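You operate a simulated robot arm through the tools that you are given. There is no shell and no other tool.

The job below is to be done with a simulated robot arm. You get a single attempt, and the scene is never put back.

## Task
Put things in order on the far end of the long table. At the end: the yellow small cake from the far end of the long table stands where the clear jar (marked "GOLD") stood; the green cupcake stands where the blue cupcake stood; the blue cupcake stands where the yellow small cake stood; the clear jar from the far end of the long table is on the white plate; whatever was shut is shut again. Leave all else as you found it, and nothing knocked over.

Only the result counts: the job must be done as asked and must still hold three seconds after the hand-in. Knocking over, shifting, dropping, spilling or breaking anything else fails it.

## Robot
A 7-joint arm with a two-finger parallel gripper, fixed in place. Base frame: the origin is on the floor under the middle of its stand, x ahead of it, y to its left, z up; the work surface is at about z = 750. Lengths are in mm, angles in rad, forces in N, time in s.
With the tool pointing down near the work surface it reaches from about 200 to 680 mm from the base axis. Its first joint turns from -1.152 to 1.152 rad. Payload 2.4 kg.
Tool frame: the origin (TCP) lies between the finger pads and is the grasp point; the fingertips stand 30 mm ahead of it; z points along the fingers, y is the line along which they close. Largest opening 94 mm; finger width 28, thickness 10; the body of the gripper, 50 by 96 mm, starts 55 mm behind the TCP.
Orientation is that of the tool frame in the base frame, as a unit quaternion [w, x, y, z]. With the fingers straight down and closing along the base's y, the tool's x points along the base's -x, its y along +y and its z along -z.

## Interface
- The arm moves only by the tool step_arm. Its arguments are lists of equal length, an entry for each row: "slide": the shift along the tool's x, y, z in units of 500 mm (1.0 is 500 mm), a list of three; "dr": the turn, a rotation vector about the tool's x, y, z in units of 45 degrees (1.0 is 45 degrees), a list of three; "jaw": the gripper command, from -1 (shut) to 1 (fully open), values between in proportion. In form: {"slide": [[x, y, z], ...], "dr": [[wx, wy, wz], ...], "jaw": [jaw, ...]}. A call has 1 to 20 rows; each row is the pose to reach, as a shift and turn from the pose commanded when the call began, along the tool's axes at that moment. A call with a number of a shift or a turn outside -1 to 1 is refused whole. Each row takes 0.2 s and may step no farther than 50 mm and 0.15 rad from the row before; otherwise, or with a gripper value out of range, the whole call is refused. A pose out of reach is approached as far as the arm can. The call stops where the force on the tool passes 40 N (or 10 N more than at its start, if that is more) or the arm is blocked; 0.2 s more then pass. The fingers move at their own pace (about 153 mm/s each) and stop on an object; they squeeze with about 45 N. The grip force told is the motor's: it shows also when the fingers shut on nothing. Time passes only in rows, and 0.2 s behind the last, so rows that repeat a pose let the fingers close. It gives the time, the measured TCP pose, the force on the tool (base axes), the opening and the grip force at its end, in the units of the frame above (readings bear some noise), with the torque about the TCP (base axes, N m) and any sound that the robot's microphone picked up.
- Cameras (640 x 400 px; columns grow to the right, rows downward): "scene" is fixed at [44.6, 481.2, 1441.1]; the picture's right is [-0.68, -0.73, 0.00], its down [-0.44, 0.41, -0.80] and it looks along [0.59, -0.55, -0.60] (base axes); focal length 362 px, centre (320, 200). "wrist" rides on the gripper at [76, 14, -102] in the tool frame; the picture's right is [-0.18, 0.98, 0.00], its down [-0.75, -0.14, -0.64] and it looks along [-0.63, -0.12, 0.77] (tool axes); focal length 243 px, centre (320, 200). There is no depth. A picture from a camera that has moved, and an enlarged one, comes with that camera's place and axes in the base frame and with its lens.
- snapshot(camera): a new picture of that camera. The clock stands still meanwhile.
- zoom(camera, box): a new picture of the part [left, top, right, bottom] of that camera's present view, enlarged. The clock stands still meanwhile.
- finish_job(): hands the job in; it is judged then, once.

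Nothing tells you positions but the pictures and the camera data. Unless the task says otherwise, let go and move clear before handing in.

The tools are called after "Call:" as a command line: name --argument value ..., lists and objects as JSON in quotes. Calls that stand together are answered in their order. step_arm: Moves the arm, as the interface text tells. Its arguments: {"type":"object","properties":{"slide":{"type":"array","items":{"type":"array","items":{"type":"number"}}},"dr":{"type":"array","items":{"type":"array","items":{"type":"number"}}},"jaw":{"type":"array","items":{"type":"number"}}},"required":["slide","dr","jaw"]} The other tools are called the same way: snapshot (camera) takes a picture; zoom (camera, box) takes an enlarged picture of a part of a camera's view; finish_job () hands the job in.

At the start:

```text
time_s: 0.0
position: [426.4, -58.7, 1058.7]
orientation: [0.0, 0.0, 1.0, 0.0]
wrist_force: [1.0, 0.5, 0.2]
moment: [-0.01, 0.0, -0.05]
gripper_width: 93.9
finger_force: 0.0
```

scene: 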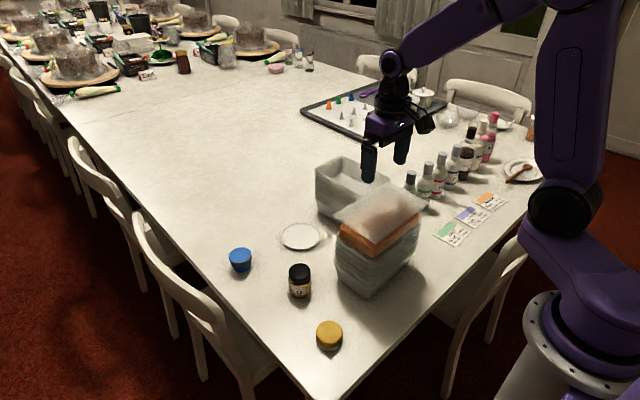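
wrist: 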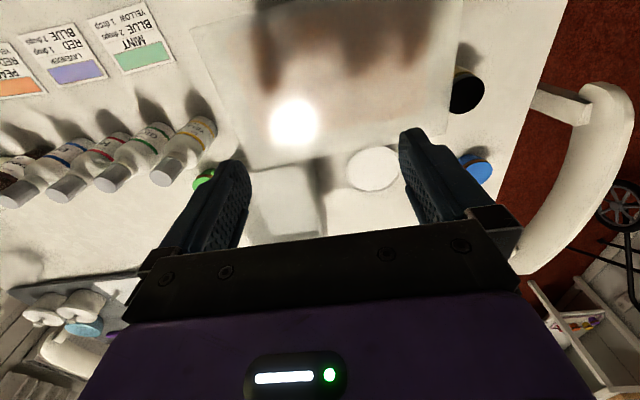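

I see the table with a blue cupcake, a white plate, a small dark-lidded jar, a yellow cake and a covered container; the green cupcake is probably hidden near or inside a bin. I'll zoom in for details before moving.

Call:
zoom --camera "scene" --box '[200, 140, 460, 370]'

Call:
zoom --camera "scene" --box '[290, 60, 560, 260]'

Call:
zoom --camera "wrist" --box '[130, 0, 520, 250]'

```text
1.74 times, centred on (330, 255) of scene
camera zoom: at [44.6, 481.2, 1441.1], right [-0.68, -0.73, 0.0], down [-0.44, 0.41, -0.8], along [0.59, -0.55, -0.6], focal length 629 px, centre (303, 104)
```

zoom: 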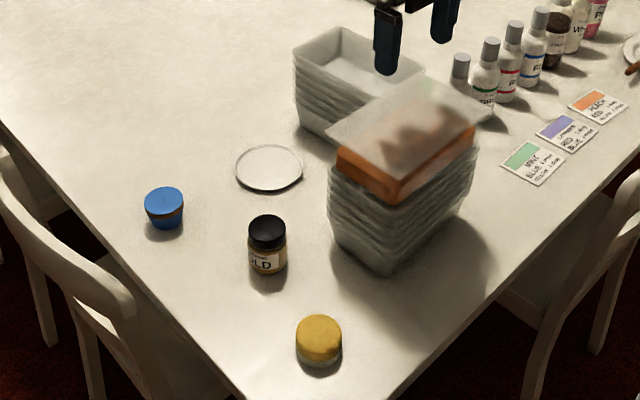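

```text
2.00 times, centred on (425, 160) of scene
camera zoom: at [44.6, 481.2, 1441.1], right [-0.68, -0.73, 0.0], down [-0.44, 0.41, -0.8], along [0.59, -0.55, -0.6], focal length 724 px, centre (110, 280)
```

zoom: 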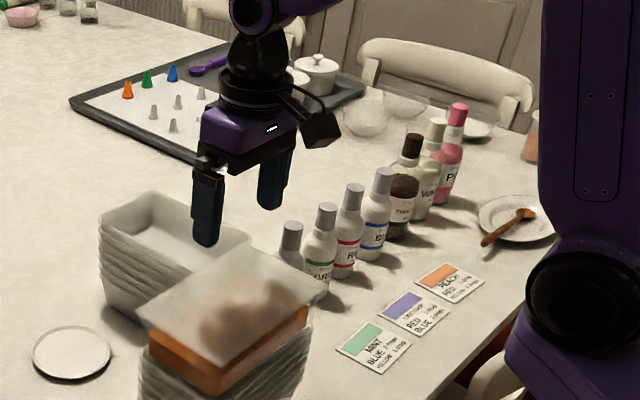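

```text
1.60 times, centred on (325, 125) of wrist
camera zoom: at [350.4, -45.5, 1161.4], right [0.18, 0.98, 0.0], down [0.75, -0.14, 0.64], along [0.63, -0.12, -0.77], focal length 388 px, centre (312, 320)
```

zoom: 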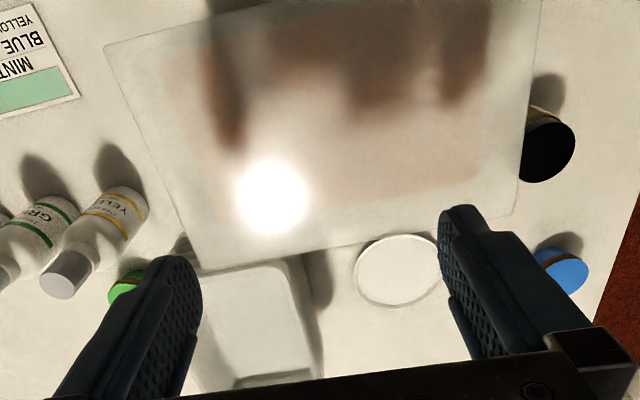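

The wrist view shows the green cupcake in the gap between the white tray stack and the yellow bottle, at roughly (573, -314). I'll stay high and move to the right to see it from above.

Call:
step_arm --slide '[[0, -0.08, 0], [0, -0.16, 0], [0, -0.24, 0], [0, -0.32, 0], [0, -0.4, 0], [0, -0.4, 0]]' --dr '[[0, 0, 0], [0, 0, 0], [0, 0, 0], [0, 0, 0], [0, 0, 0], [0, 0, 0]]' --jaw '[1, 1, 1, 1, 1, 1]'

Call:
snapshot --camera "wrist"

Call:
snapshot --camera "scene"

```text
time_s: 1.4
position: [428.5, -261.4, 1059.4]
orientation: [0.0, 0.0, 1.0, 0.0]
wrist_force: [0.0, 0.8, 0.4]
moment: [0.01, 0.01, 0.02]
gripper_width: 93.9
finger_force: 0.1
```

```text
taken
camera wrist: at [352.1, -248.1, 1160.8], right [0.18, 0.98, 0.0], down [0.75, -0.14, 0.64], along [0.63, -0.12, -0.77], focal length 243 px, centre (320, 200)
```

wrist: 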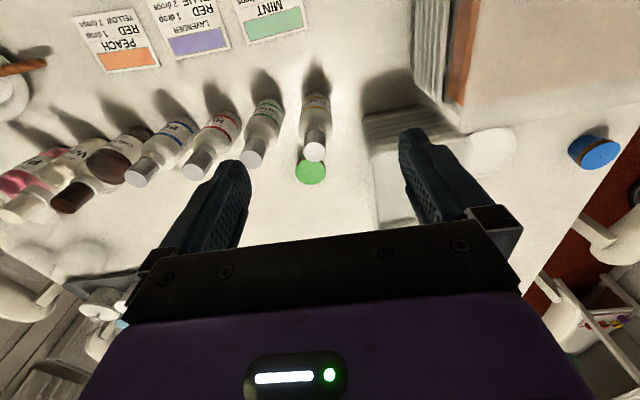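

```text
taken
```

scene: 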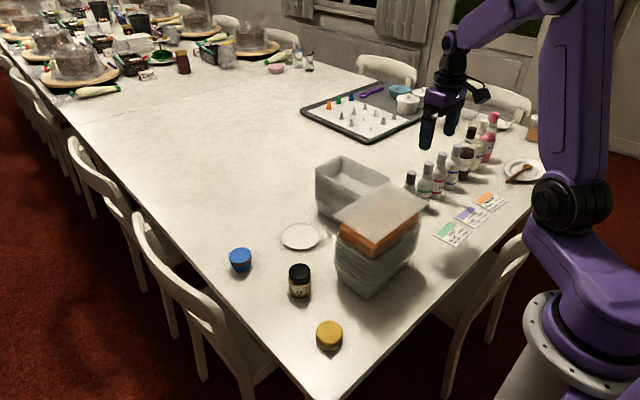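

The green cupcake is about (590, -311), just beyond the yellow bottle, with the tray stack to its left. Next I'll move over to the jar, yellow cake and blue cupcake side to measure those positions.

Call:
step_arm --slide '[[0, 0.09, 0], [0, 0.18, 0], [0, 0.27, 0], [0, 0.36, 0], [0, 0.45, 0], [0, 0.54, 0], [0, 0.63, 0], [0, 0.72, 0], [0.02, 0.79, 0], [0.06, 0.79, 0.02], [0.1, 0.79, 0.05], [0.1, 0.79, 0.05]]' --dr '[[0, 0, 0], [0, 0, 0], [0, 0, 0], [0, 0, 0], [0, 0, 0], [0, 0, 0], [0, 0, 0], [0, 0, 0], [0, 0, 0], [0, 0, 0], [0, 0, 0], [0, 0, 0]]' --jaw '[1, 1, 1, 1, 1, 1, 1, 1, 1, 1, 1, 1]'

Call:
snapshot --camera "wrist"

Call:
snapshot --camera "scene"

```text
time_s: 4.0
position: [380.7, 137.5, 1033.0]
orientation: [0.0, -0.001, 1.0, 0.0]
wrist_force: [0.4, 0.6, -0.3]
moment: [0.02, 0.02, -0.02]
gripper_width: 94.1
finger_force: 0.1
```

```text
taken
camera wrist: at [303.3, 151.3, 1135.6], right [0.18, 0.98, 0.0], down [0.75, -0.14, 0.64], along [0.63, -0.12, -0.77], focal length 243 px, centre (320, 200)
```

wrist: 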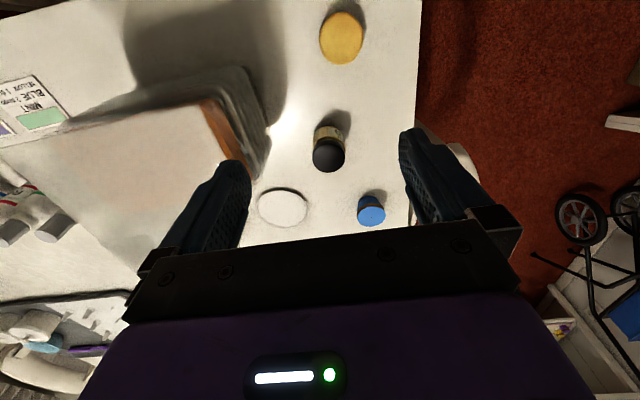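

```text
taken
```

scene: 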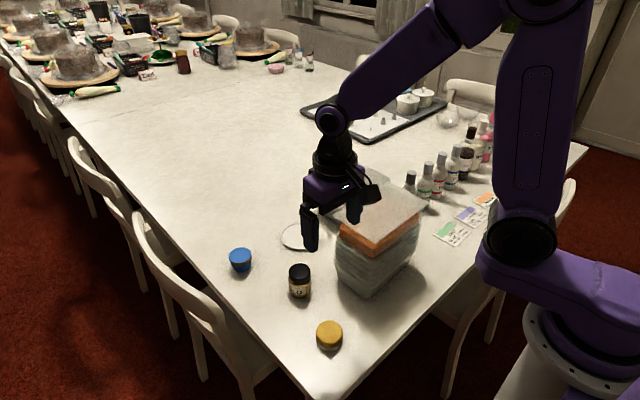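

This view shows the yellow cake, jar, plate and blue cupcake together. I'll zoom in to measure their centres.

Call:
zoom --camera "wrist" --box '[240, 0, 440, 125]'

Call:
zoom --camera "wrist" --box '[240, 110, 440, 235]'

Call:
zoom --camera "scene" --box '[210, 215, 370, 365]'

```text
3.20 times, centred on (340, 62) of wrist
camera zoom: at [303.3, 151.3, 1135.6], right [0.18, 0.98, 0.0], down [0.75, -0.14, 0.64], along [0.63, -0.12, -0.77], focal length 776 px, centre (256, 640)
```

zoom: 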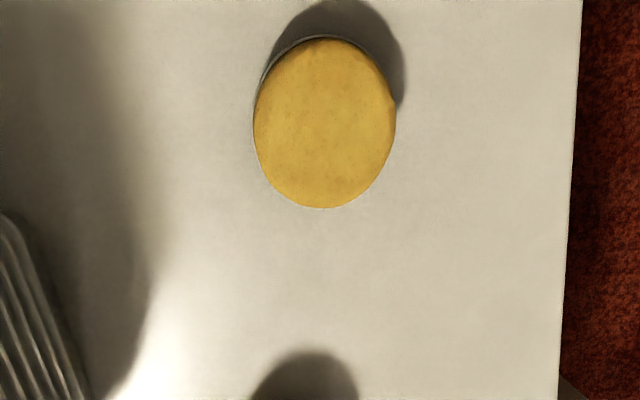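

```text
3.20 times, centred on (340, 172) of wrist
camera zoom: at [303.3, 151.3, 1135.6], right [0.18, 0.98, 0.0], down [0.75, -0.14, 0.64], along [0.63, -0.12, -0.77], focal length 776 px, centre (256, 288)
```

zoom: 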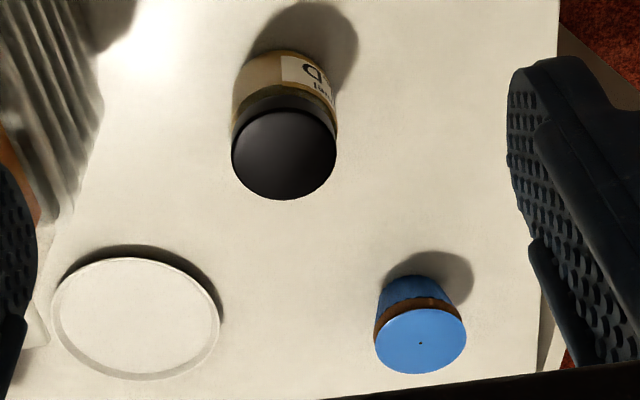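

```text
2.67 times, centred on (290, 290) of scene
camera zoom: at [44.6, 481.2, 1441.1], right [-0.68, -0.73, 0.0], down [-0.44, 0.41, -0.8], along [0.59, -0.55, -0.6], focal length 965 px, centre (400, -40)
```

zoom: 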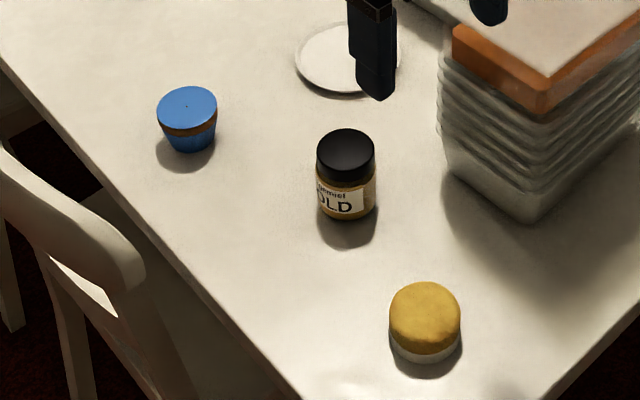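

My estimates are: jar about (489, 130) with its top near z 813, yellow cake (347, 170), blue cupcake (647, 191), plate centre (627, 11). I'll start with the jar by moving above it with the jaws open, then check alignment.

Call:
step_arm --slide '[[-0.07, -0.004, 0.04], [-0.14, -0.008, 0.09], [-0.2, -0.0116, 0.15], [-0.2252, -0.0116, 0.22], [-0.2252, -0.0116, 0.2674], [-0.2252, -0.0116, 0.2674], [-0.2252, -0.0116, 0.2674]]' --dr '[[0, 0, 0], [0, 0, 0], [0, 0, 0], [0, 0, 0], [0, 0, 0], [0, 0, 0], [0, 0, 0]]' --jaw '[1, 1, 1, 1, 1, 1, 1]'

Call:
snapshot --camera "wrist"

Call:
snapshot --camera "scene"

```text
time_s: 5.6
position: [491.1, 128.6, 900.9]
orientation: [0.0, 0.0, 1.0, -0.001]
wrist_force: [0.6, 0.4, 0.5]
moment: [0.02, -0.01, 0.0]
gripper_width: 94.1
finger_force: 0.1
```

```text
taken
camera wrist: at [414.0, 143.4, 1002.9], right [0.18, 0.98, 0.0], down [0.75, -0.14, 0.64], along [0.63, -0.12, -0.77], focal length 243 px, centre (320, 200)
```

wrist: 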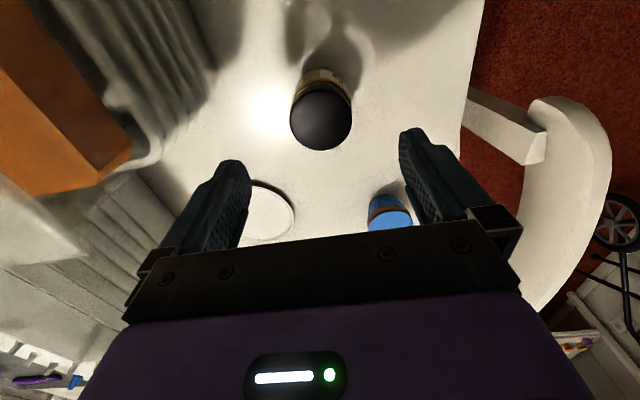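

```text
taken
```

scene: 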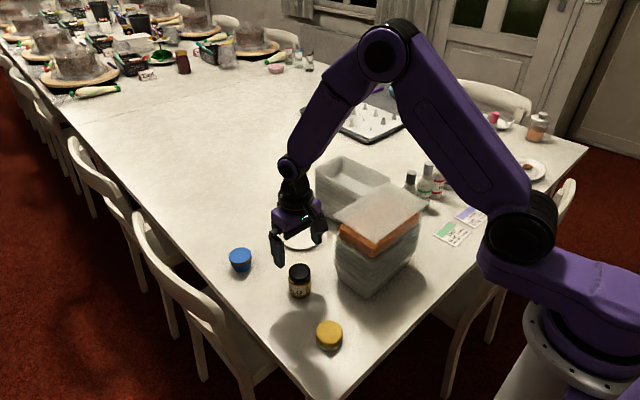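

The jar lid is centred at about (488, 130.5), directly under the open gripper. I'll descend to z 786 and close on the body.

Call:
step_arm --slide '[[0, 0, 0.06], [0, 0, 0.12], [0, 0, 0.17], [0, 0, 0.21], [0, 0, 0.228], [0, 0, 0.228]]' --dr '[[0, 0, 0], [0, 0, 0], [0, 0, 0], [0, 0, 0], [0, 0, 0], [0, 0, 0]]' --jaw '[1, 1, 1, 1, 1, 1]'

Call:
snapshot --camera "wrist"

Call:
zoom --camera "scene" --box '[210, 150, 410, 350]'

```text
time_s: 7.0
position: [489.5, 130.5, 787.1]
orientation: [0.001, 0.0, 1.0, 0.0]
wrist_force: [-0.3, 0.4, 0.2]
moment: [0.0, -0.04, 0.01]
gripper_width: 93.9
finger_force: 0.0
```

```text
taken
camera wrist: at [412.9, 144.6, 889.2], right [0.18, 0.98, 0.0], down [0.75, -0.14, 0.64], along [0.63, -0.12, -0.77], focal length 243 px, centre (320, 200)
```

wrist: 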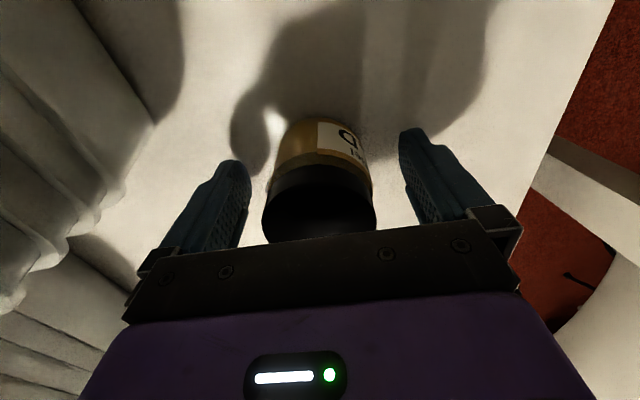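

```text
2.00 times, centred on (310, 250) of scene
camera zoom: at [44.6, 481.2, 1441.1], right [-0.68, -0.73, 0.0], down [-0.44, 0.41, -0.8], along [0.59, -0.55, -0.6], focal length 724 px, centre (340, 100)
```

zoom: 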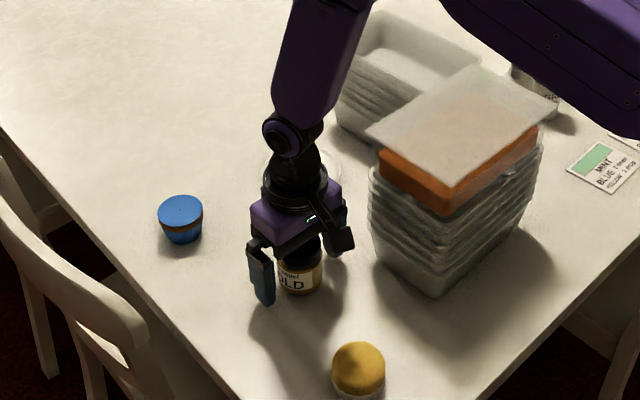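

The jar stands between the fingers, so I'm closing the jaws now and checking the grip before lifting.

Call:
step_arm --slide '[[0, 0, 0], [0, 0, 0], [0, 0, 0], [0, 0, 0]]' --dr '[[0, 0, 0], [0, 0, 0], [0, 0, 0], [0, 0, 0]]' --jaw '[-1, -1, -1, -1]'

```text
time_s: 8.0
position: [489.2, 130.8, 786.7]
orientation: [0.0, 0.0, 1.0, 0.0]
wrist_force: [0.5, -1.0, -0.1]
moment: [0.03, -0.02, 0.0]
gripper_width: 52.4
finger_force: 44.7
```

The grip is firm at 52 mm. I'm lifting the jar, moving it forward and then across to above the plate, well clear of the tall container.

Call:
step_arm --slide '[[0, 0, -0.04], [0, 0, -0.1], [0, 0, -0.17], [0, 0, -0.23], [-0.06, 0, -0.24], [-0.14, 0, -0.24], [-0.22, 0, -0.24], [-0.276, -0.02, -0.24], [-0.276, -0.09, -0.24], [-0.276, -0.16, -0.24], [-0.276, -0.22, -0.24], [-0.276, -0.239, -0.24], [-0.276, -0.239, -0.24], [-0.276, -0.239, -0.24]]' --dr '[[0, 0, 0], [0, 0, 0], [0, 0, 0], [0, 0, 0], [0, 0, 0], [0, 0, 0], [0, 0, 0], [0, 0, 0], [0, 0, 0], [0, 0, 0], [0, 0, 0], [0, 0, 0], [0, 0, 0], [0, 0, 0]]' --jaw '[-1, -1, -1, -1, -1, -1, -1, -1, -1, -1, -1, -1, -1, -1]'

Call:
snapshot --camera "wrist"

Call:
snapshot --camera "scene"

```text
time_s: 11.0
position: [627.0, 8.5, 906.1]
orientation: [0.0, 0.0, 1.0, 0.001]
wrist_force: [-0.1, -0.1, -0.9]
moment: [0.0, 0.01, -0.01]
gripper_width: 52.4
finger_force: 45.5
```

```text
taken
camera wrist: at [550.8, 23.1, 1008.7], right [0.18, 0.98, 0.0], down [0.75, -0.14, 0.64], along [0.63, -0.12, -0.77], focal length 243 px, centre (320, 200)
```

wrist: 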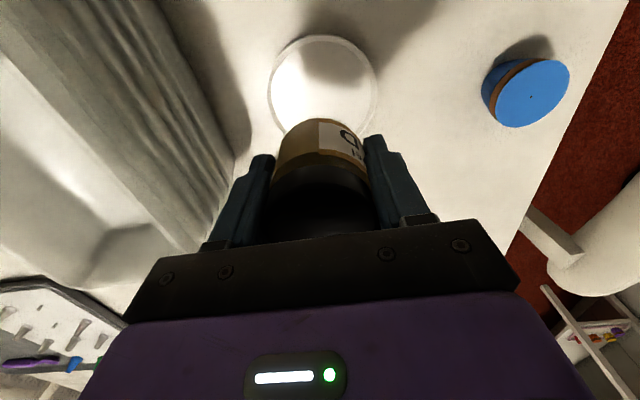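

```text
taken
```

scene: 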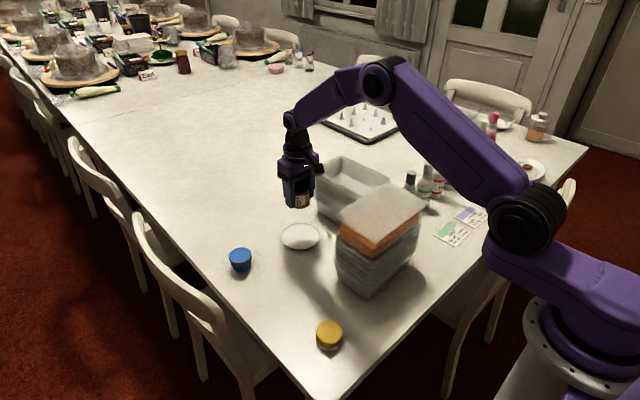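

The jar is held above the plate. I'll zoom in to pin down the plate's centre and check for clearance before lowering.

Call:
zoom --camera "wrist" --box '[240, 10, 400, 110]'

Call:
zoom --camera "scene" --box '[240, 140, 400, 260]'

```text
4.00 times, centred on (320, 60) of wrist
camera zoom: at [550.8, 23.1, 1008.7], right [0.18, 0.98, 0.0], down [0.75, -0.14, 0.64], along [0.63, -0.12, -0.77], focal length 970 px, centre (320, 760)
```

zoom: 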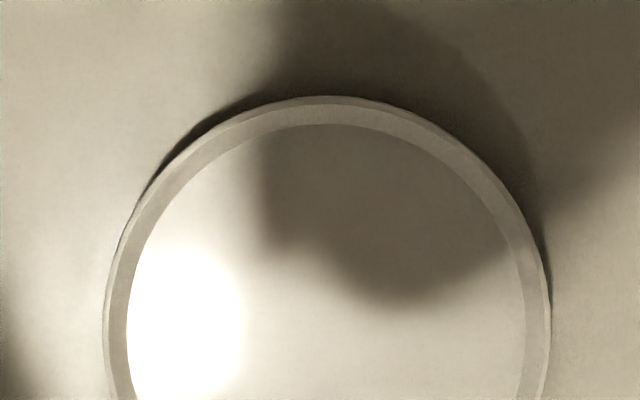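

```text
3.33 times, centred on (320, 200) of scene
camera zoom: at [44.6, 481.2, 1441.1], right [-0.68, -0.73, 0.0], down [-0.44, 0.41, -0.8], along [0.59, -0.55, -0.6], focal length 1206 px, centre (320, 200)
```

zoom: 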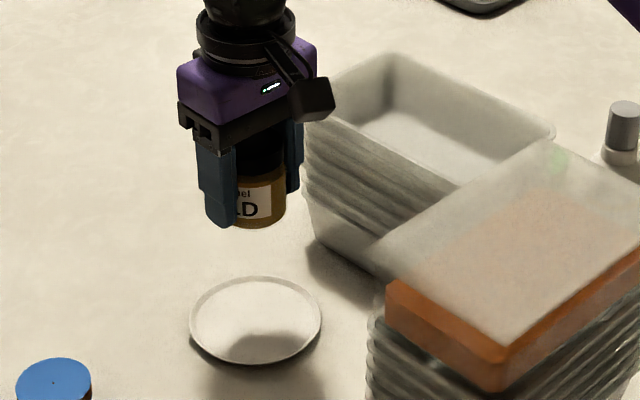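

Plate centre measures about (628, 12), and the tray stack and container are at least 60 mm from the gripper there. I'll lower the jar to just above the plate.

Call:
step_arm --slide '[[-0.002, 0.002, 0.06], [-0.002, 0.002, 0.12], [-0.002, 0.002, 0.17], [-0.002, 0.002, 0.2], [-0.002, 0.002, 0.212], [-0.002, 0.002, 0.212]]' --dr '[[0, 0, 0], [0, 0, 0], [0, 0, 0], [0, 0, 0], [0, 0, 0], [0, 0, 0]]' --jaw '[-1, -1, -1, -1, -1, -1]'

Call:
zoom --camera "scene" --box '[240, 140, 400, 260]'

Call:
snapshot --camera "wrist"

```text
time_s: 12.4
position: [631.7, 10.9, 800.3]
orientation: [0.0, 0.0, 1.0, 0.0]
wrist_force: [-0.8, -0.3, -1.6]
moment: [-0.03, 0.0, 0.0]
gripper_width: 52.6
finger_force: 45.0
```

```text
3.33 times, centred on (320, 200) of scene
camera zoom: at [44.6, 481.2, 1441.1], right [-0.68, -0.73, 0.0], down [-0.44, 0.41, -0.8], along [0.59, -0.55, -0.6], focal length 1206 px, centre (320, 200)
```

zoom: 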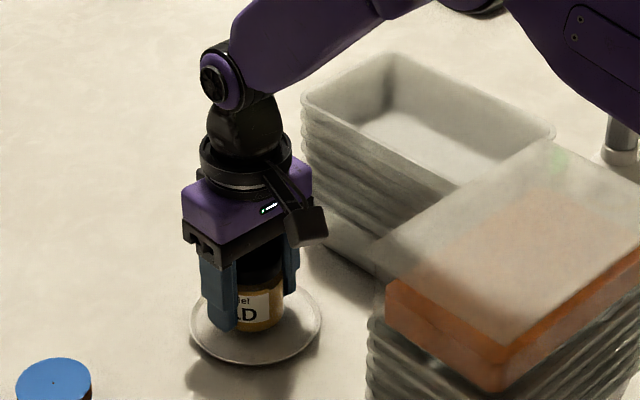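

```text
taken
camera wrist: at [553.8, 25.8, 902.0], right [0.18, 0.98, 0.0], down [0.75, -0.14, 0.64], along [0.63, -0.12, -0.77], focal length 243 px, centre (320, 200)
```

wrist: 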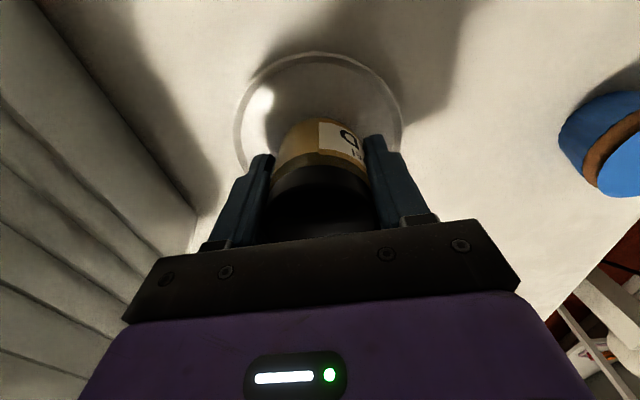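

The jar is centred over the plate with its base about 10 mm up. I'll lower in small steps and watch for contact force.

Call:
step_arm --slide '[[0, 0, 0.004], [0, 0, 0.008], [0, 0, 0.01], [0, 0, 0.01]]' --dr '[[0, 0, 0], [0, 0, 0], [0, 0, 0], [0, 0, 0]]' --jaw '[-1, -1, -1, -1]'

Call:
step_arm --slide '[[0, 0, 0.002], [0, 0, 0.004], [0, 0, 0.004]]' --dr '[[0, 0, 0], [0, 0, 0], [0, 0, 0]]' --jaw '[-1, -1, -1]'

```text
time_s: 13.4
position: [629.9, 13.4, 794.7]
orientation: [0.0, 0.0, 1.0, 0.0]
wrist_force: [0.9, 0.7, -2.4]
moment: [0.02, 0.02, 0.04]
gripper_width: 52.7
finger_force: 45.0
```

```text
time_s: 14.2
position: [629.7, 11.2, 793.9]
orientation: [0.0, 0.0, 1.0, 0.0]
wrist_force: [0.3, -0.5, -0.5]
moment: [0.0, 0.02, 0.0]
gripper_width: 52.4
finger_force: 45.4
```

Call:
step_arm --slide '[[0, 0, 0.002], [0, 0, 0.004], [0, 0, 0.004]]' --dr '[[0, 0, 0], [0, 0, 0], [0, 0, 0]]' --jaw '[-1, -1, -1]'

Call:
zoom --camera "scene" --box '[265, 190, 345, 250]'

```text
time_s: 15.0
position: [630.0, 11.7, 793.1]
orientation: [0.001, 0.0, 1.0, 0.0]
wrist_force: [-1.4, -1.0, 13.3]
moment: [-0.03, 0.16, 0.04]
gripper_width: 52.4
finger_force: 44.7
```

```text
6.67 times, centred on (305, 220) of scene
camera zoom: at [44.3, 481.2, 1441.2], right [-0.68, -0.73, 0.0], down [-0.44, 0.41, -0.8], along [0.59, -0.55, -0.6], focal length 2412 px, centre (420, 67)
```

zoom: 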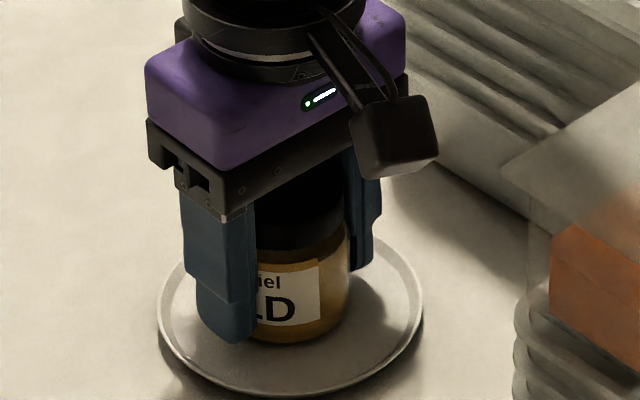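

Contact shows as a 13 N push on the plate, so the jar is seated. I'll open the jaws only partway to stay inside the plate rim, then rise.

Call:
step_arm --slide '[[0, 0, -0.001], [0, 0, -0.001], [0, 0, -0.001], [0, 0, -0.001]]' --dr '[[0, 0, 0], [0, 0, 0], [0, 0, 0], [0, 0, 0]]' --jaw '[0.15, 0.3, 0.42, 0.42]'

Call:
snapshot --camera "wrist"

```text
time_s: 16.0
position: [628.9, 11.8, 792.3]
orientation: [0.0, 0.0, 1.0, 0.0]
wrist_force: [0.3, 0.0, 0.3]
moment: [-0.06, -0.01, 0.0]
gripper_width: 66.3
finger_force: 0.0
```

```text
taken
camera wrist: at [552.6, 25.2, 894.3], right [0.18, 0.98, 0.0], down [0.75, -0.14, 0.64], along [0.63, -0.12, -0.77], focal length 243 px, centre (320, 200)
```

wrist: 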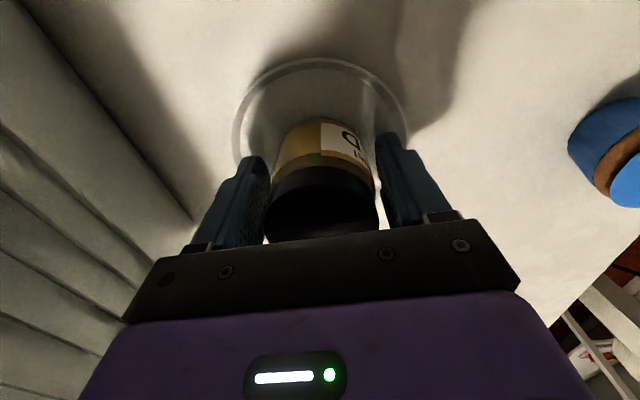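

The jar is released on the plate. I'm rising straight up, then travelling to above the yellow cake.

Call:
step_arm --slide '[[0, 0, -0.03], [0, 0, -0.09], [0, 0, -0.16], [0, 0, -0.23], [0, 0.06, -0.24], [0, 0.14, -0.24], [0, 0.22, -0.24], [0.02, 0.29, -0.24], [0.09, 0.316, -0.24], [0.17, 0.316, -0.24], [0.25, 0.316, -0.24], [0.33, 0.316, -0.24], [0.41, 0.316, -0.24], [0.49, 0.316, -0.22], [0.54, 0.316, -0.2], [0.562, 0.316, -0.18], [0.562, 0.316, -0.18], [0.562, 0.316, -0.18]]' --dr '[[0, 0, 0], [0, 0, 0], [0, 0, 0], [0, 0, 0], [0, 0, 0], [0, 0, 0], [0, 0, 0], [0, 0, 0], [0, 0, 0], [0, 0, 0], [0, 0, 0], [0, 0, 0], [0, 0, 0], [0, 0, 0], [0, 0, 0], [0, 0, 0], [0, 0, 0], [0, 0, 0]]' --jaw '[0.42, 0.42, 0.42, 0.42, 0.6, 0.8, 1, 1, 1, 1, 1, 1, 1, 1, 1, 1, 1, 1]'

Call:
snapshot --camera "wrist"

Call:
snapshot --camera "scene"

```text
time_s: 19.8
position: [348.5, 165.8, 880.6]
orientation: [0.0, -0.001, 1.0, 0.0]
wrist_force: [-0.9, -0.4, 0.6]
moment: [0.0, -0.02, 0.01]
gripper_width: 93.9
finger_force: 0.1
```

```text
taken
camera wrist: at [271.7, 180.4, 982.6], right [0.18, 0.98, 0.0], down [0.75, -0.14, 0.64], along [0.63, -0.12, -0.77], focal length 243 px, centre (320, 200)
```

wrist: 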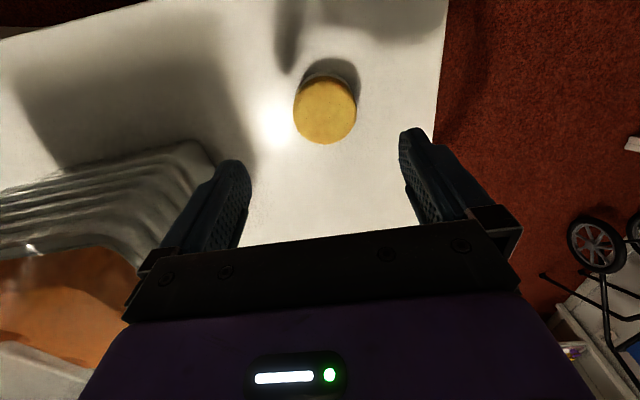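

```text
taken
```

scene: 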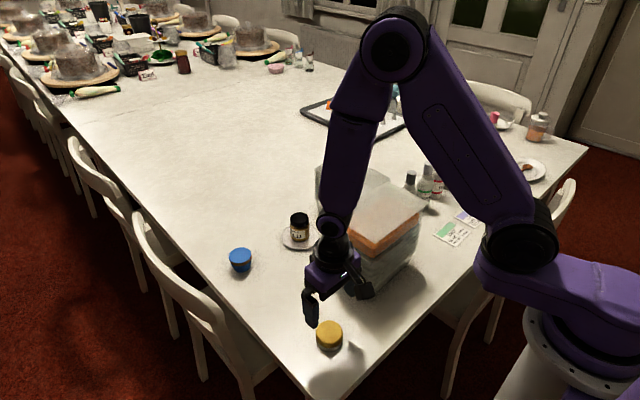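

The gripper is above the yellow cake. I'll zoom to refine its centre before descending.

Call:
zoom --camera "wrist" --box '[260, 50, 420, 150]'

Call:
zoom --camera "scene" --box '[260, 260, 400, 365]'

Call:
zoom --camera "scene" --box '[260, 190, 340, 250]'

```text
4.00 times, centred on (340, 100) of wrist
camera zoom: at [271.7, 180.4, 982.6], right [0.18, 0.98, 0.0], down [0.75, -0.14, 0.64], along [0.63, -0.12, -0.77], focal length 970 px, centre (240, 600)
```

zoom: 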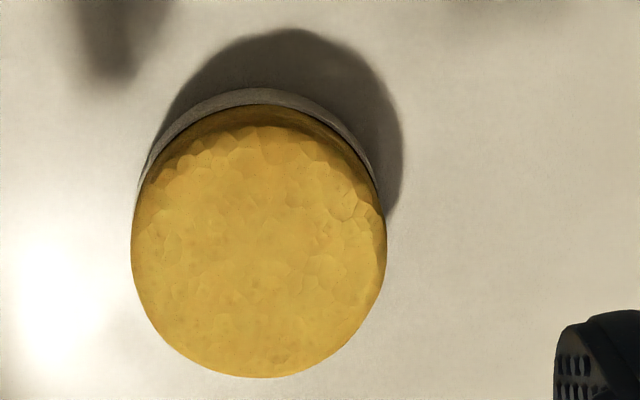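

```text
3.81 times, centred on (330, 312) of scene
camera zoom: at [44.6, 481.2, 1441.1], right [-0.68, -0.73, 0.0], down [-0.44, 0.41, -0.8], along [0.59, -0.55, -0.6], focal length 1378 px, centre (282, -229)
```

zoom: 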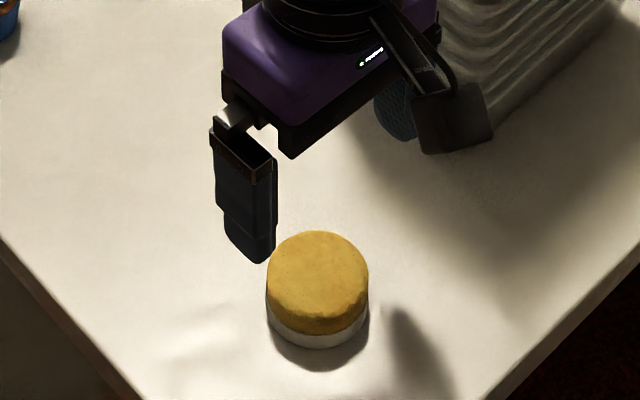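

```text
6.67 times, centred on (300, 220) of scene
camera zoom: at [44.6, 481.2, 1441.1], right [-0.68, -0.73, 0.0], down [-0.44, 0.41, -0.8], along [0.59, -0.55, -0.6], focal length 2412 px, centre (453, 67)
```

zoom: 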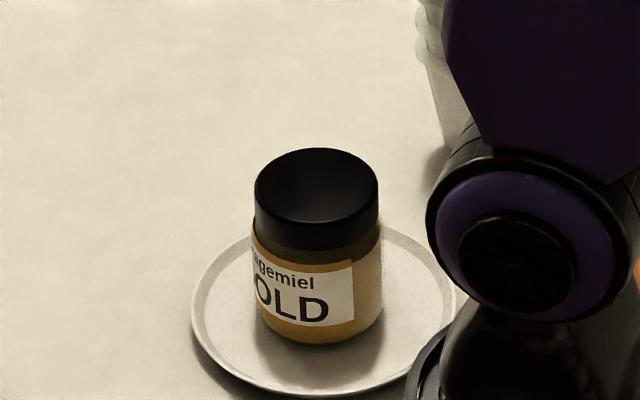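

The yellow cake measures 54 mm across at (346.5, 170.5), and the jar is standing well on the plate. I'm descending to grip the cake near table level.

Call:
step_arm --slide '[[0, 0.004, 0.05], [0, 0.004, 0.1], [0, 0.004, 0.15], [0, 0.004, 0.18], [0, 0.004, 0.195], [0, 0.004, 0.195], [0, 0.004, 0.195]]' --dr '[[0, 0, 0], [0, 0, 0], [0, 0, 0], [0, 0, 0], [0, 0, 0], [0, 0, 0], [0, 0, 0]]' --jaw '[1, 1, 1, 1, 1, 1, 1]'

Call:
snapshot --camera "wrist"

Call:
zoom --camera "scene" --box '[260, 260, 400, 365]'

```text
time_s: 21.4
position: [349.3, 171.5, 782.4]
orientation: [0.0, 0.0, 1.0, 0.0]
wrist_force: [0.2, 0.3, 0.0]
moment: [0.0, 0.02, 0.01]
gripper_width: 94.0
finger_force: 0.0
```

```text
taken
camera wrist: at [272.0, 185.6, 884.3], right [0.18, 0.98, 0.0], down [0.75, -0.14, 0.64], along [0.63, -0.12, -0.77], focal length 243 px, centre (320, 200)
```

wrist: 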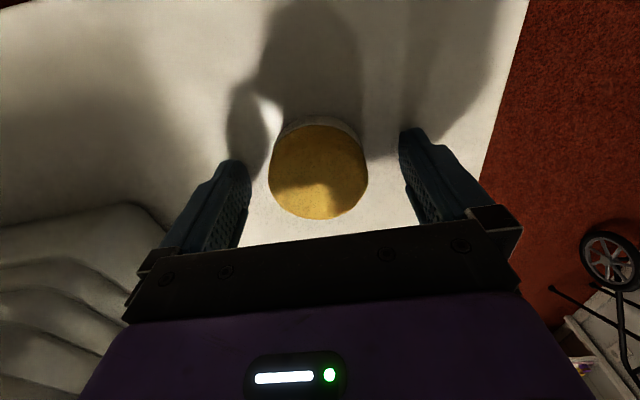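

```text
3.81 times, centred on (330, 312) of scene
camera zoom: at [44.6, 481.2, 1441.1], right [-0.68, -0.73, 0.0], down [-0.44, 0.41, -0.8], along [0.59, -0.55, -0.6], focal length 1378 px, centre (282, -229)
```

zoom: 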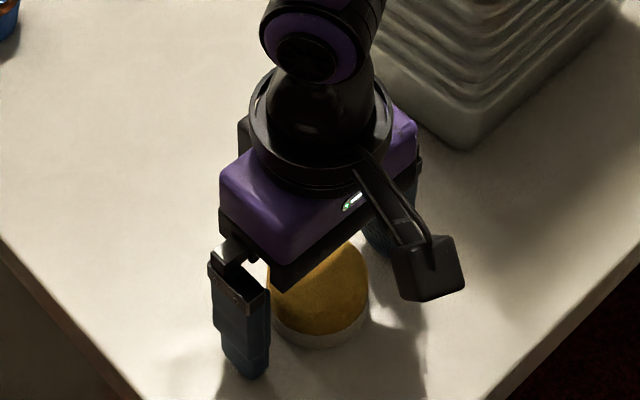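

The cake is centred between the fingers. Closing the jaws.

Call:
step_arm --slide '[[0, 0, 0], [0, 0, 0], [0, 0, 0], [0, 0, 0]]' --dr '[[0, 0, 0], [0, 0, 0], [0, 0, 0], [0, 0, 0]]' --jaw '[-1, -1, -1, -1]'

```text
time_s: 22.4
position: [350.2, 171.3, 781.6]
orientation: [0.001, 0.001, 1.0, 0.0]
wrist_force: [-0.1, -0.4, 0.2]
moment: [0.01, 0.02, 0.02]
gripper_width: 53.9
finger_force: 45.6
```

The cake is gripped at 54 mm. I'm lifting it and moving it to the jar's old spot at (488.5, 130.5).

Call:
step_arm --slide '[[0, 0, -0.03], [0, 0, -0.08], [0, 0, -0.13], [-0.06, -0.017, -0.14], [-0.13, -0.037, -0.14], [-0.2, -0.058, -0.14], [-0.26, -0.075, -0.14], [-0.286, -0.083, -0.14], [-0.286, -0.083, -0.14], [-0.286, -0.083, -0.1], [-0.286, -0.083, -0.05], [-0.286, -0.083, -0.02], [-0.286, -0.083, -0.01], [-0.286, -0.083, -0.01]]' --dr '[[0, 0, 0], [0, 0, 0], [0, 0, 0], [0, 0, 0], [0, 0, 0], [0, 0, 0], [0, 0, 0], [0, 0, 0], [0, 0, 0], [0, 0, 0], [0, 0, 0], [0, 0, 0], [0, 0, 0], [0, 0, 0]]' --jaw '[-1, -1, -1, -1, -1, -1, -1, -1, -1, -1, -1, -1, -1, -1]'

Call:
snapshot --camera "wrist"

Call:
zoom --camera "scene" --box '[210, 190, 370, 310]'

```text
time_s: 25.4
position: [492.1, 129.4, 789.8]
orientation: [-0.001, 0.0, 1.0, 0.0]
wrist_force: [-0.9, 0.3, -0.5]
moment: [-0.01, -0.02, 0.04]
gripper_width: 53.8
finger_force: 45.5
```

```text
taken
camera wrist: at [415.5, 143.8, 891.7], right [0.18, 0.98, 0.0], down [0.75, -0.14, 0.64], along [0.63, -0.12, -0.77], focal length 243 px, centre (320, 200)
```

wrist: 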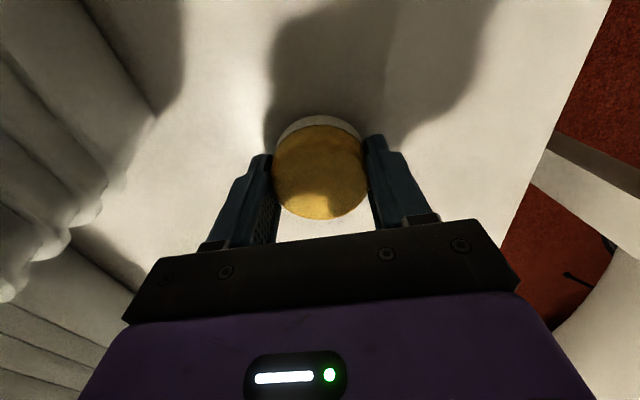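

```text
3.33 times, centred on (290, 250) of scene
camera zoom: at [44.6, 481.2, 1441.1], right [-0.68, -0.73, 0.0], down [-0.44, 0.41, -0.8], along [0.59, -0.55, -0.6], focal length 1206 px, centre (420, 33)
```

zoom: 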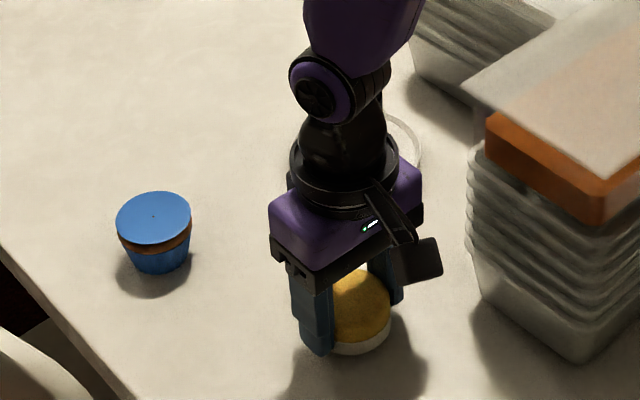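

The cake centre is at (488, 131), matching the jar's old place. Lowering the last 5 mm and checking for contact.

Call:
step_arm --slide '[[0, 0, 0.004], [0, 0, 0.008], [0, 0, 0.01], [0, 0, 0.01]]' --dr '[[0, 0, 0], [0, 0, 0], [0, 0, 0], [0, 0, 0]]' --jaw '[-1, -1, -1, -1]'

```text
time_s: 26.4
position: [490.9, 130.5, 784.2]
orientation: [0.001, -0.002, 1.0, 0.0]
wrist_force: [0.9, 0.1, 0.1]
moment: [-0.01, -0.01, -0.01]
gripper_width: 53.8
finger_force: 44.9
```

Call:
step_arm --slide '[[0, 0, 0.0015], [0, 0, 0.003], [0, 0, 0.003]]' --dr '[[0, 0, 0], [0, 0, 0], [0, 0, 0]]' --jaw '[-1, -1, -1]'

```text
time_s: 27.2
position: [489.7, 130.0, 782.3]
orientation: [0.0, 0.0, 1.0, 0.001]
wrist_force: [0.1, -0.4, 0.2]
moment: [-0.02, -0.03, -0.02]
gripper_width: 53.5
finger_force: 44.8
```

Call:
step_arm --slide '[[0, 0, 0.001], [0, 0, 0.002], [0, 0, 0.002]]' --dr '[[0, 0, 0], [0, 0, 0], [0, 0, 0]]' --jaw '[-1, -1, -1]'

```text
time_s: 28.0
position: [490.8, 129.0, 782.0]
orientation: [0.0, 0.0, 1.0, 0.0]
wrist_force: [0.1, 0.1, 0.7]
moment: [0.0, 0.0, 0.0]
gripper_width: 53.6
finger_force: 44.8
```

The cake is at table height to within about a millimetre. I'll open slowly and look before rising.

Call:
step_arm --slide '[[0, 0, 0], [0, 0, 0], [0, 0, 0], [0, 0, 0], [0, 0, 0]]' --dr '[[0, 0, 0], [0, 0, 0], [0, 0, 0], [0, 0, 0], [0, 0, 0]]' --jaw '[0.2, 0.4, 0.7, 0.9, 0.9]'

Call:
step_arm --slide '[[0, 0, -0.04], [0, 0, -0.1], [0, 0, -0.17], [0, 0, -0.24], [0, 0, -0.24]]' --dr '[[0, 0, 0], [0, 0, 0], [0, 0, 0], [0, 0, 0], [0, 0, 0]]' --jaw '[0.9, 0.9, 0.9, 1, 1]'

Call:
snapshot --camera "wrist"

Call:
zoom --camera "scene" --box '[210, 190, 370, 310]'

```text
time_s: 29.2
position: [491.3, 129.9, 782.4]
orientation: [0.0, -0.001, 1.0, 0.0]
wrist_force: [0.4, -0.1, 0.6]
moment: [0.03, -0.01, 0.0]
gripper_width: 89.1
finger_force: 0.1
```

```text
time_s: 30.4
position: [492.2, 128.5, 903.1]
orientation: [-0.001, -0.001, 1.0, 0.001]
wrist_force: [-0.1, 0.9, -0.2]
moment: [0.0, -0.02, -0.01]
gripper_width: 94.1
finger_force: 0.1
```

```text
taken
camera wrist: at [415.0, 142.9, 1004.2], right [0.18, 0.98, 0.0], down [0.75, -0.14, 0.64], along [0.63, -0.12, -0.77], focal length 243 px, centre (320, 200)
```

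wrist: 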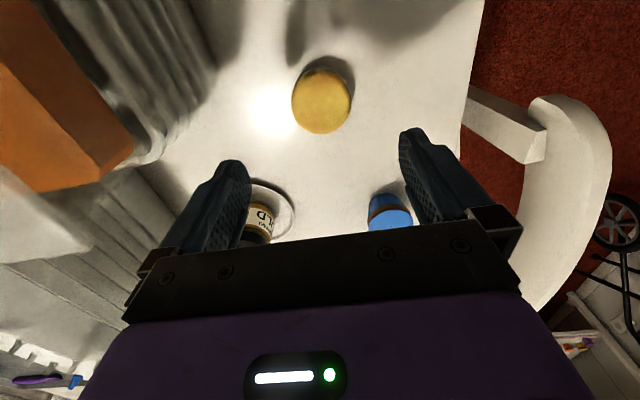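

```text
3.33 times, centred on (290, 250) of scene
camera zoom: at [44.6, 481.2, 1441.1], right [-0.68, -0.73, 0.0], down [-0.44, 0.41, -0.8], along [0.59, -0.55, -0.6], focal length 1206 px, centre (420, 33)
```

zoom: 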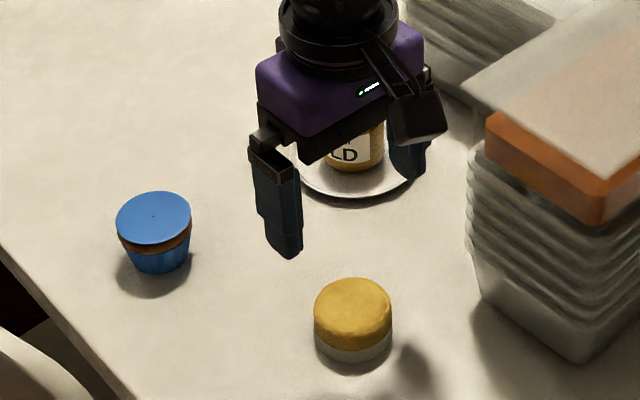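

The yellow cake now stands on the jar's old spot. Next is the blue cupcake, so I'll move near it for a closer measurement.

Call:
step_arm --slide '[[-0.06, 0.035, 0], [-0.12, 0.07, 0], [-0.18, 0.105, 0], [-0.21, 0.121, 0], [-0.21, 0.121, 0]]' --dr '[[0, 0, 0], [0, 0, 0], [0, 0, 0], [0, 0, 0], [0, 0, 0]]' --jaw '[1, 1, 1, 1, 1]'

Call:
snapshot --camera "wrist"

Call:
zoom --camera "wrist" --box '[240, 80, 420, 210]'

Call:
zoom --camera "scene" --box '[200, 170, 340, 275]'

```text
time_s: 31.6
position: [595.8, 188.6, 900.2]
orientation: [0.0, 0.0, 1.0, 0.0]
wrist_force: [-0.3, 0.8, -0.2]
moment: [-0.02, 0.0, 0.0]
gripper_width: 94.1
finger_force: 0.1
```

```text
taken
camera wrist: at [518.6, 201.9, 1002.5], right [0.18, 0.98, 0.0], down [0.75, -0.14, 0.64], along [0.63, -0.12, -0.77], focal length 243 px, centre (320, 200)
```

wrist: 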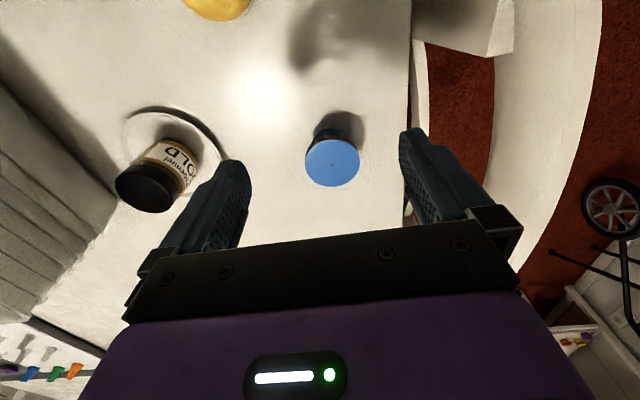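

```text
3.08 times, centred on (330, 145) of wrist
camera zoom: at [518.6, 201.9, 1002.5], right [0.18, 0.98, 0.0], down [0.75, -0.14, 0.64], along [0.63, -0.12, -0.77], focal length 746 px, centre (289, 369)
```

zoom: 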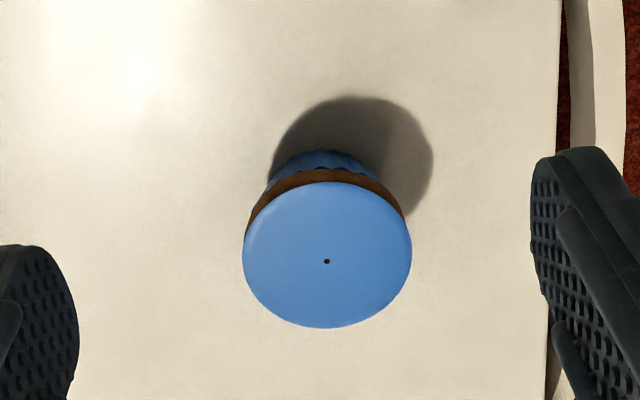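

```text
3.81 times, centred on (270, 222) of scene
camera zoom: at [44.6, 481.2, 1441.1], right [-0.68, -0.73, 0.0], down [-0.44, 0.41, -0.8], along [0.59, -0.55, -0.6], focal length 1378 px, centre (510, 114)
```

zoom: 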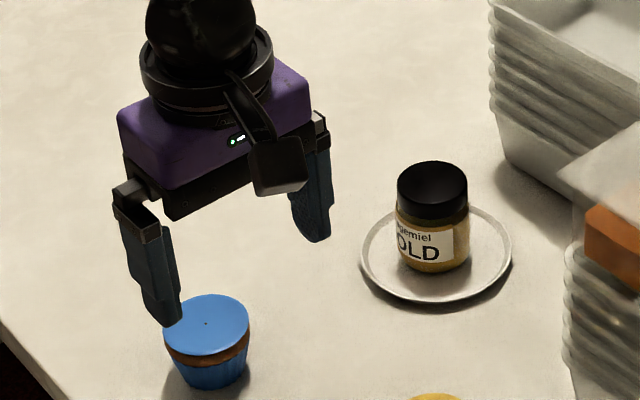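

The blue cupcake measures (649, 191) with its top near z 790. I'll move over it and lower the open fingers around it.

Call:
step_arm --slide '[[-0.07, 0.002, 0], [-0.108, 0.004, 0.02], [-0.108, 0.004, 0.08], [-0.108, 0.004, 0.14], [-0.108, 0.004, 0.19], [-0.108, 0.004, 0.22], [-0.108, 0.004, 0.234], [-0.108, 0.004, 0.234]]' --dr '[[0, 0, 0], [0, 0, 0], [0, 0, 0], [0, 0, 0], [0, 0, 0], [0, 0, 0], [0, 0, 0], [0, 0, 0]]' --jaw '[1, 1, 1, 1, 1, 1, 1, 1]'

Call:
snapshot --camera "wrist"

Call:
zoom --camera "scene" --box '[170, 150, 330, 290]'

```text
time_s: 33.4
position: [649.4, 192.4, 785.4]
orientation: [0.0, 0.0, 1.0, -0.001]
wrist_force: [0.1, -1.0, -0.8]
moment: [0.01, -0.03, -0.01]
gripper_width: 94.1
finger_force: 0.0
```

```text
taken
camera wrist: at [572.9, 206.3, 886.0], right [0.18, 0.98, 0.0], down [0.75, -0.14, 0.64], along [0.63, -0.12, -0.77], focal length 243 px, centre (320, 200)
```

wrist: 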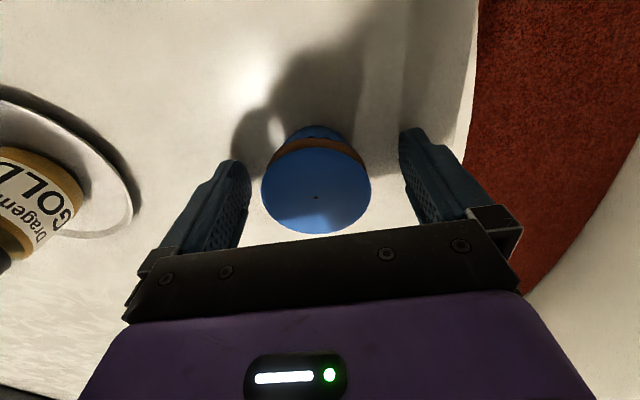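

```text
2.86 times, centred on (250, 220) of scene
camera zoom: at [44.6, 481.2, 1441.1], right [-0.68, -0.73, 0.0], down [-0.44, 0.41, -0.8], along [0.59, -0.55, -0.6], focal length 1034 px, centre (520, 143)
```

zoom: 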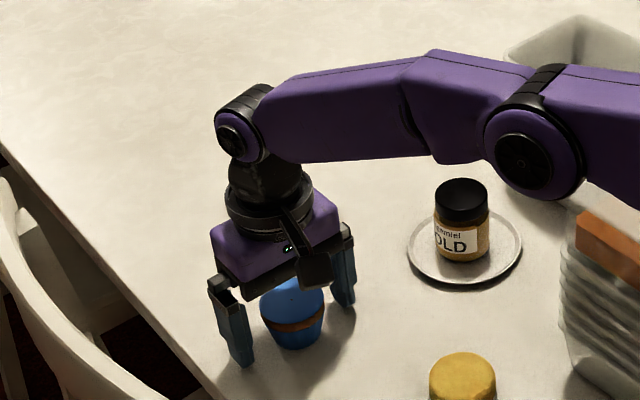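

The cupcake sits between the fingers and the arm is clear of the container. Closing the jaws.

Call:
step_arm --slide '[[0, 0, 0], [0, 0, 0], [0, 0, 0], [0, 0, 0]]' --dr '[[0, 0, 0], [0, 0, 0], [0, 0, 0], [0, 0, 0]]' --jaw '[-1, -1, -1, -1]'

Call:
snapshot --camera "wrist"

```text
time_s: 34.4
position: [650.6, 192.2, 784.1]
orientation: [0.0, 0.001, 1.0, 0.0]
wrist_force: [0.4, -1.3, 1.3]
moment: [0.03, -0.03, 0.03]
gripper_width: 54.8
finger_force: 44.7
```

```text
taken
camera wrist: at [573.0, 206.3, 886.3], right [0.18, 0.98, 0.0], down [0.75, -0.14, 0.64], along [0.63, -0.12, -0.77], focal length 243 px, centre (320, 200)
```

wrist: 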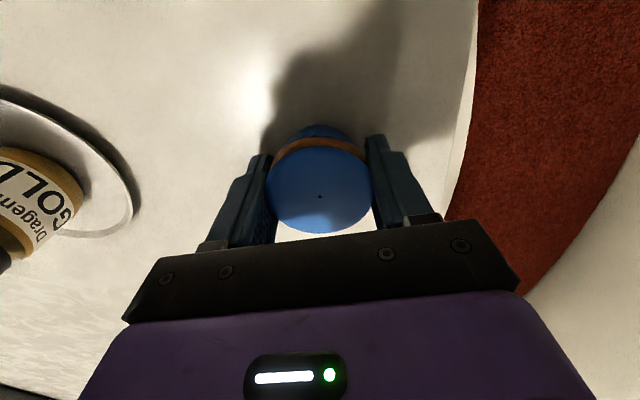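

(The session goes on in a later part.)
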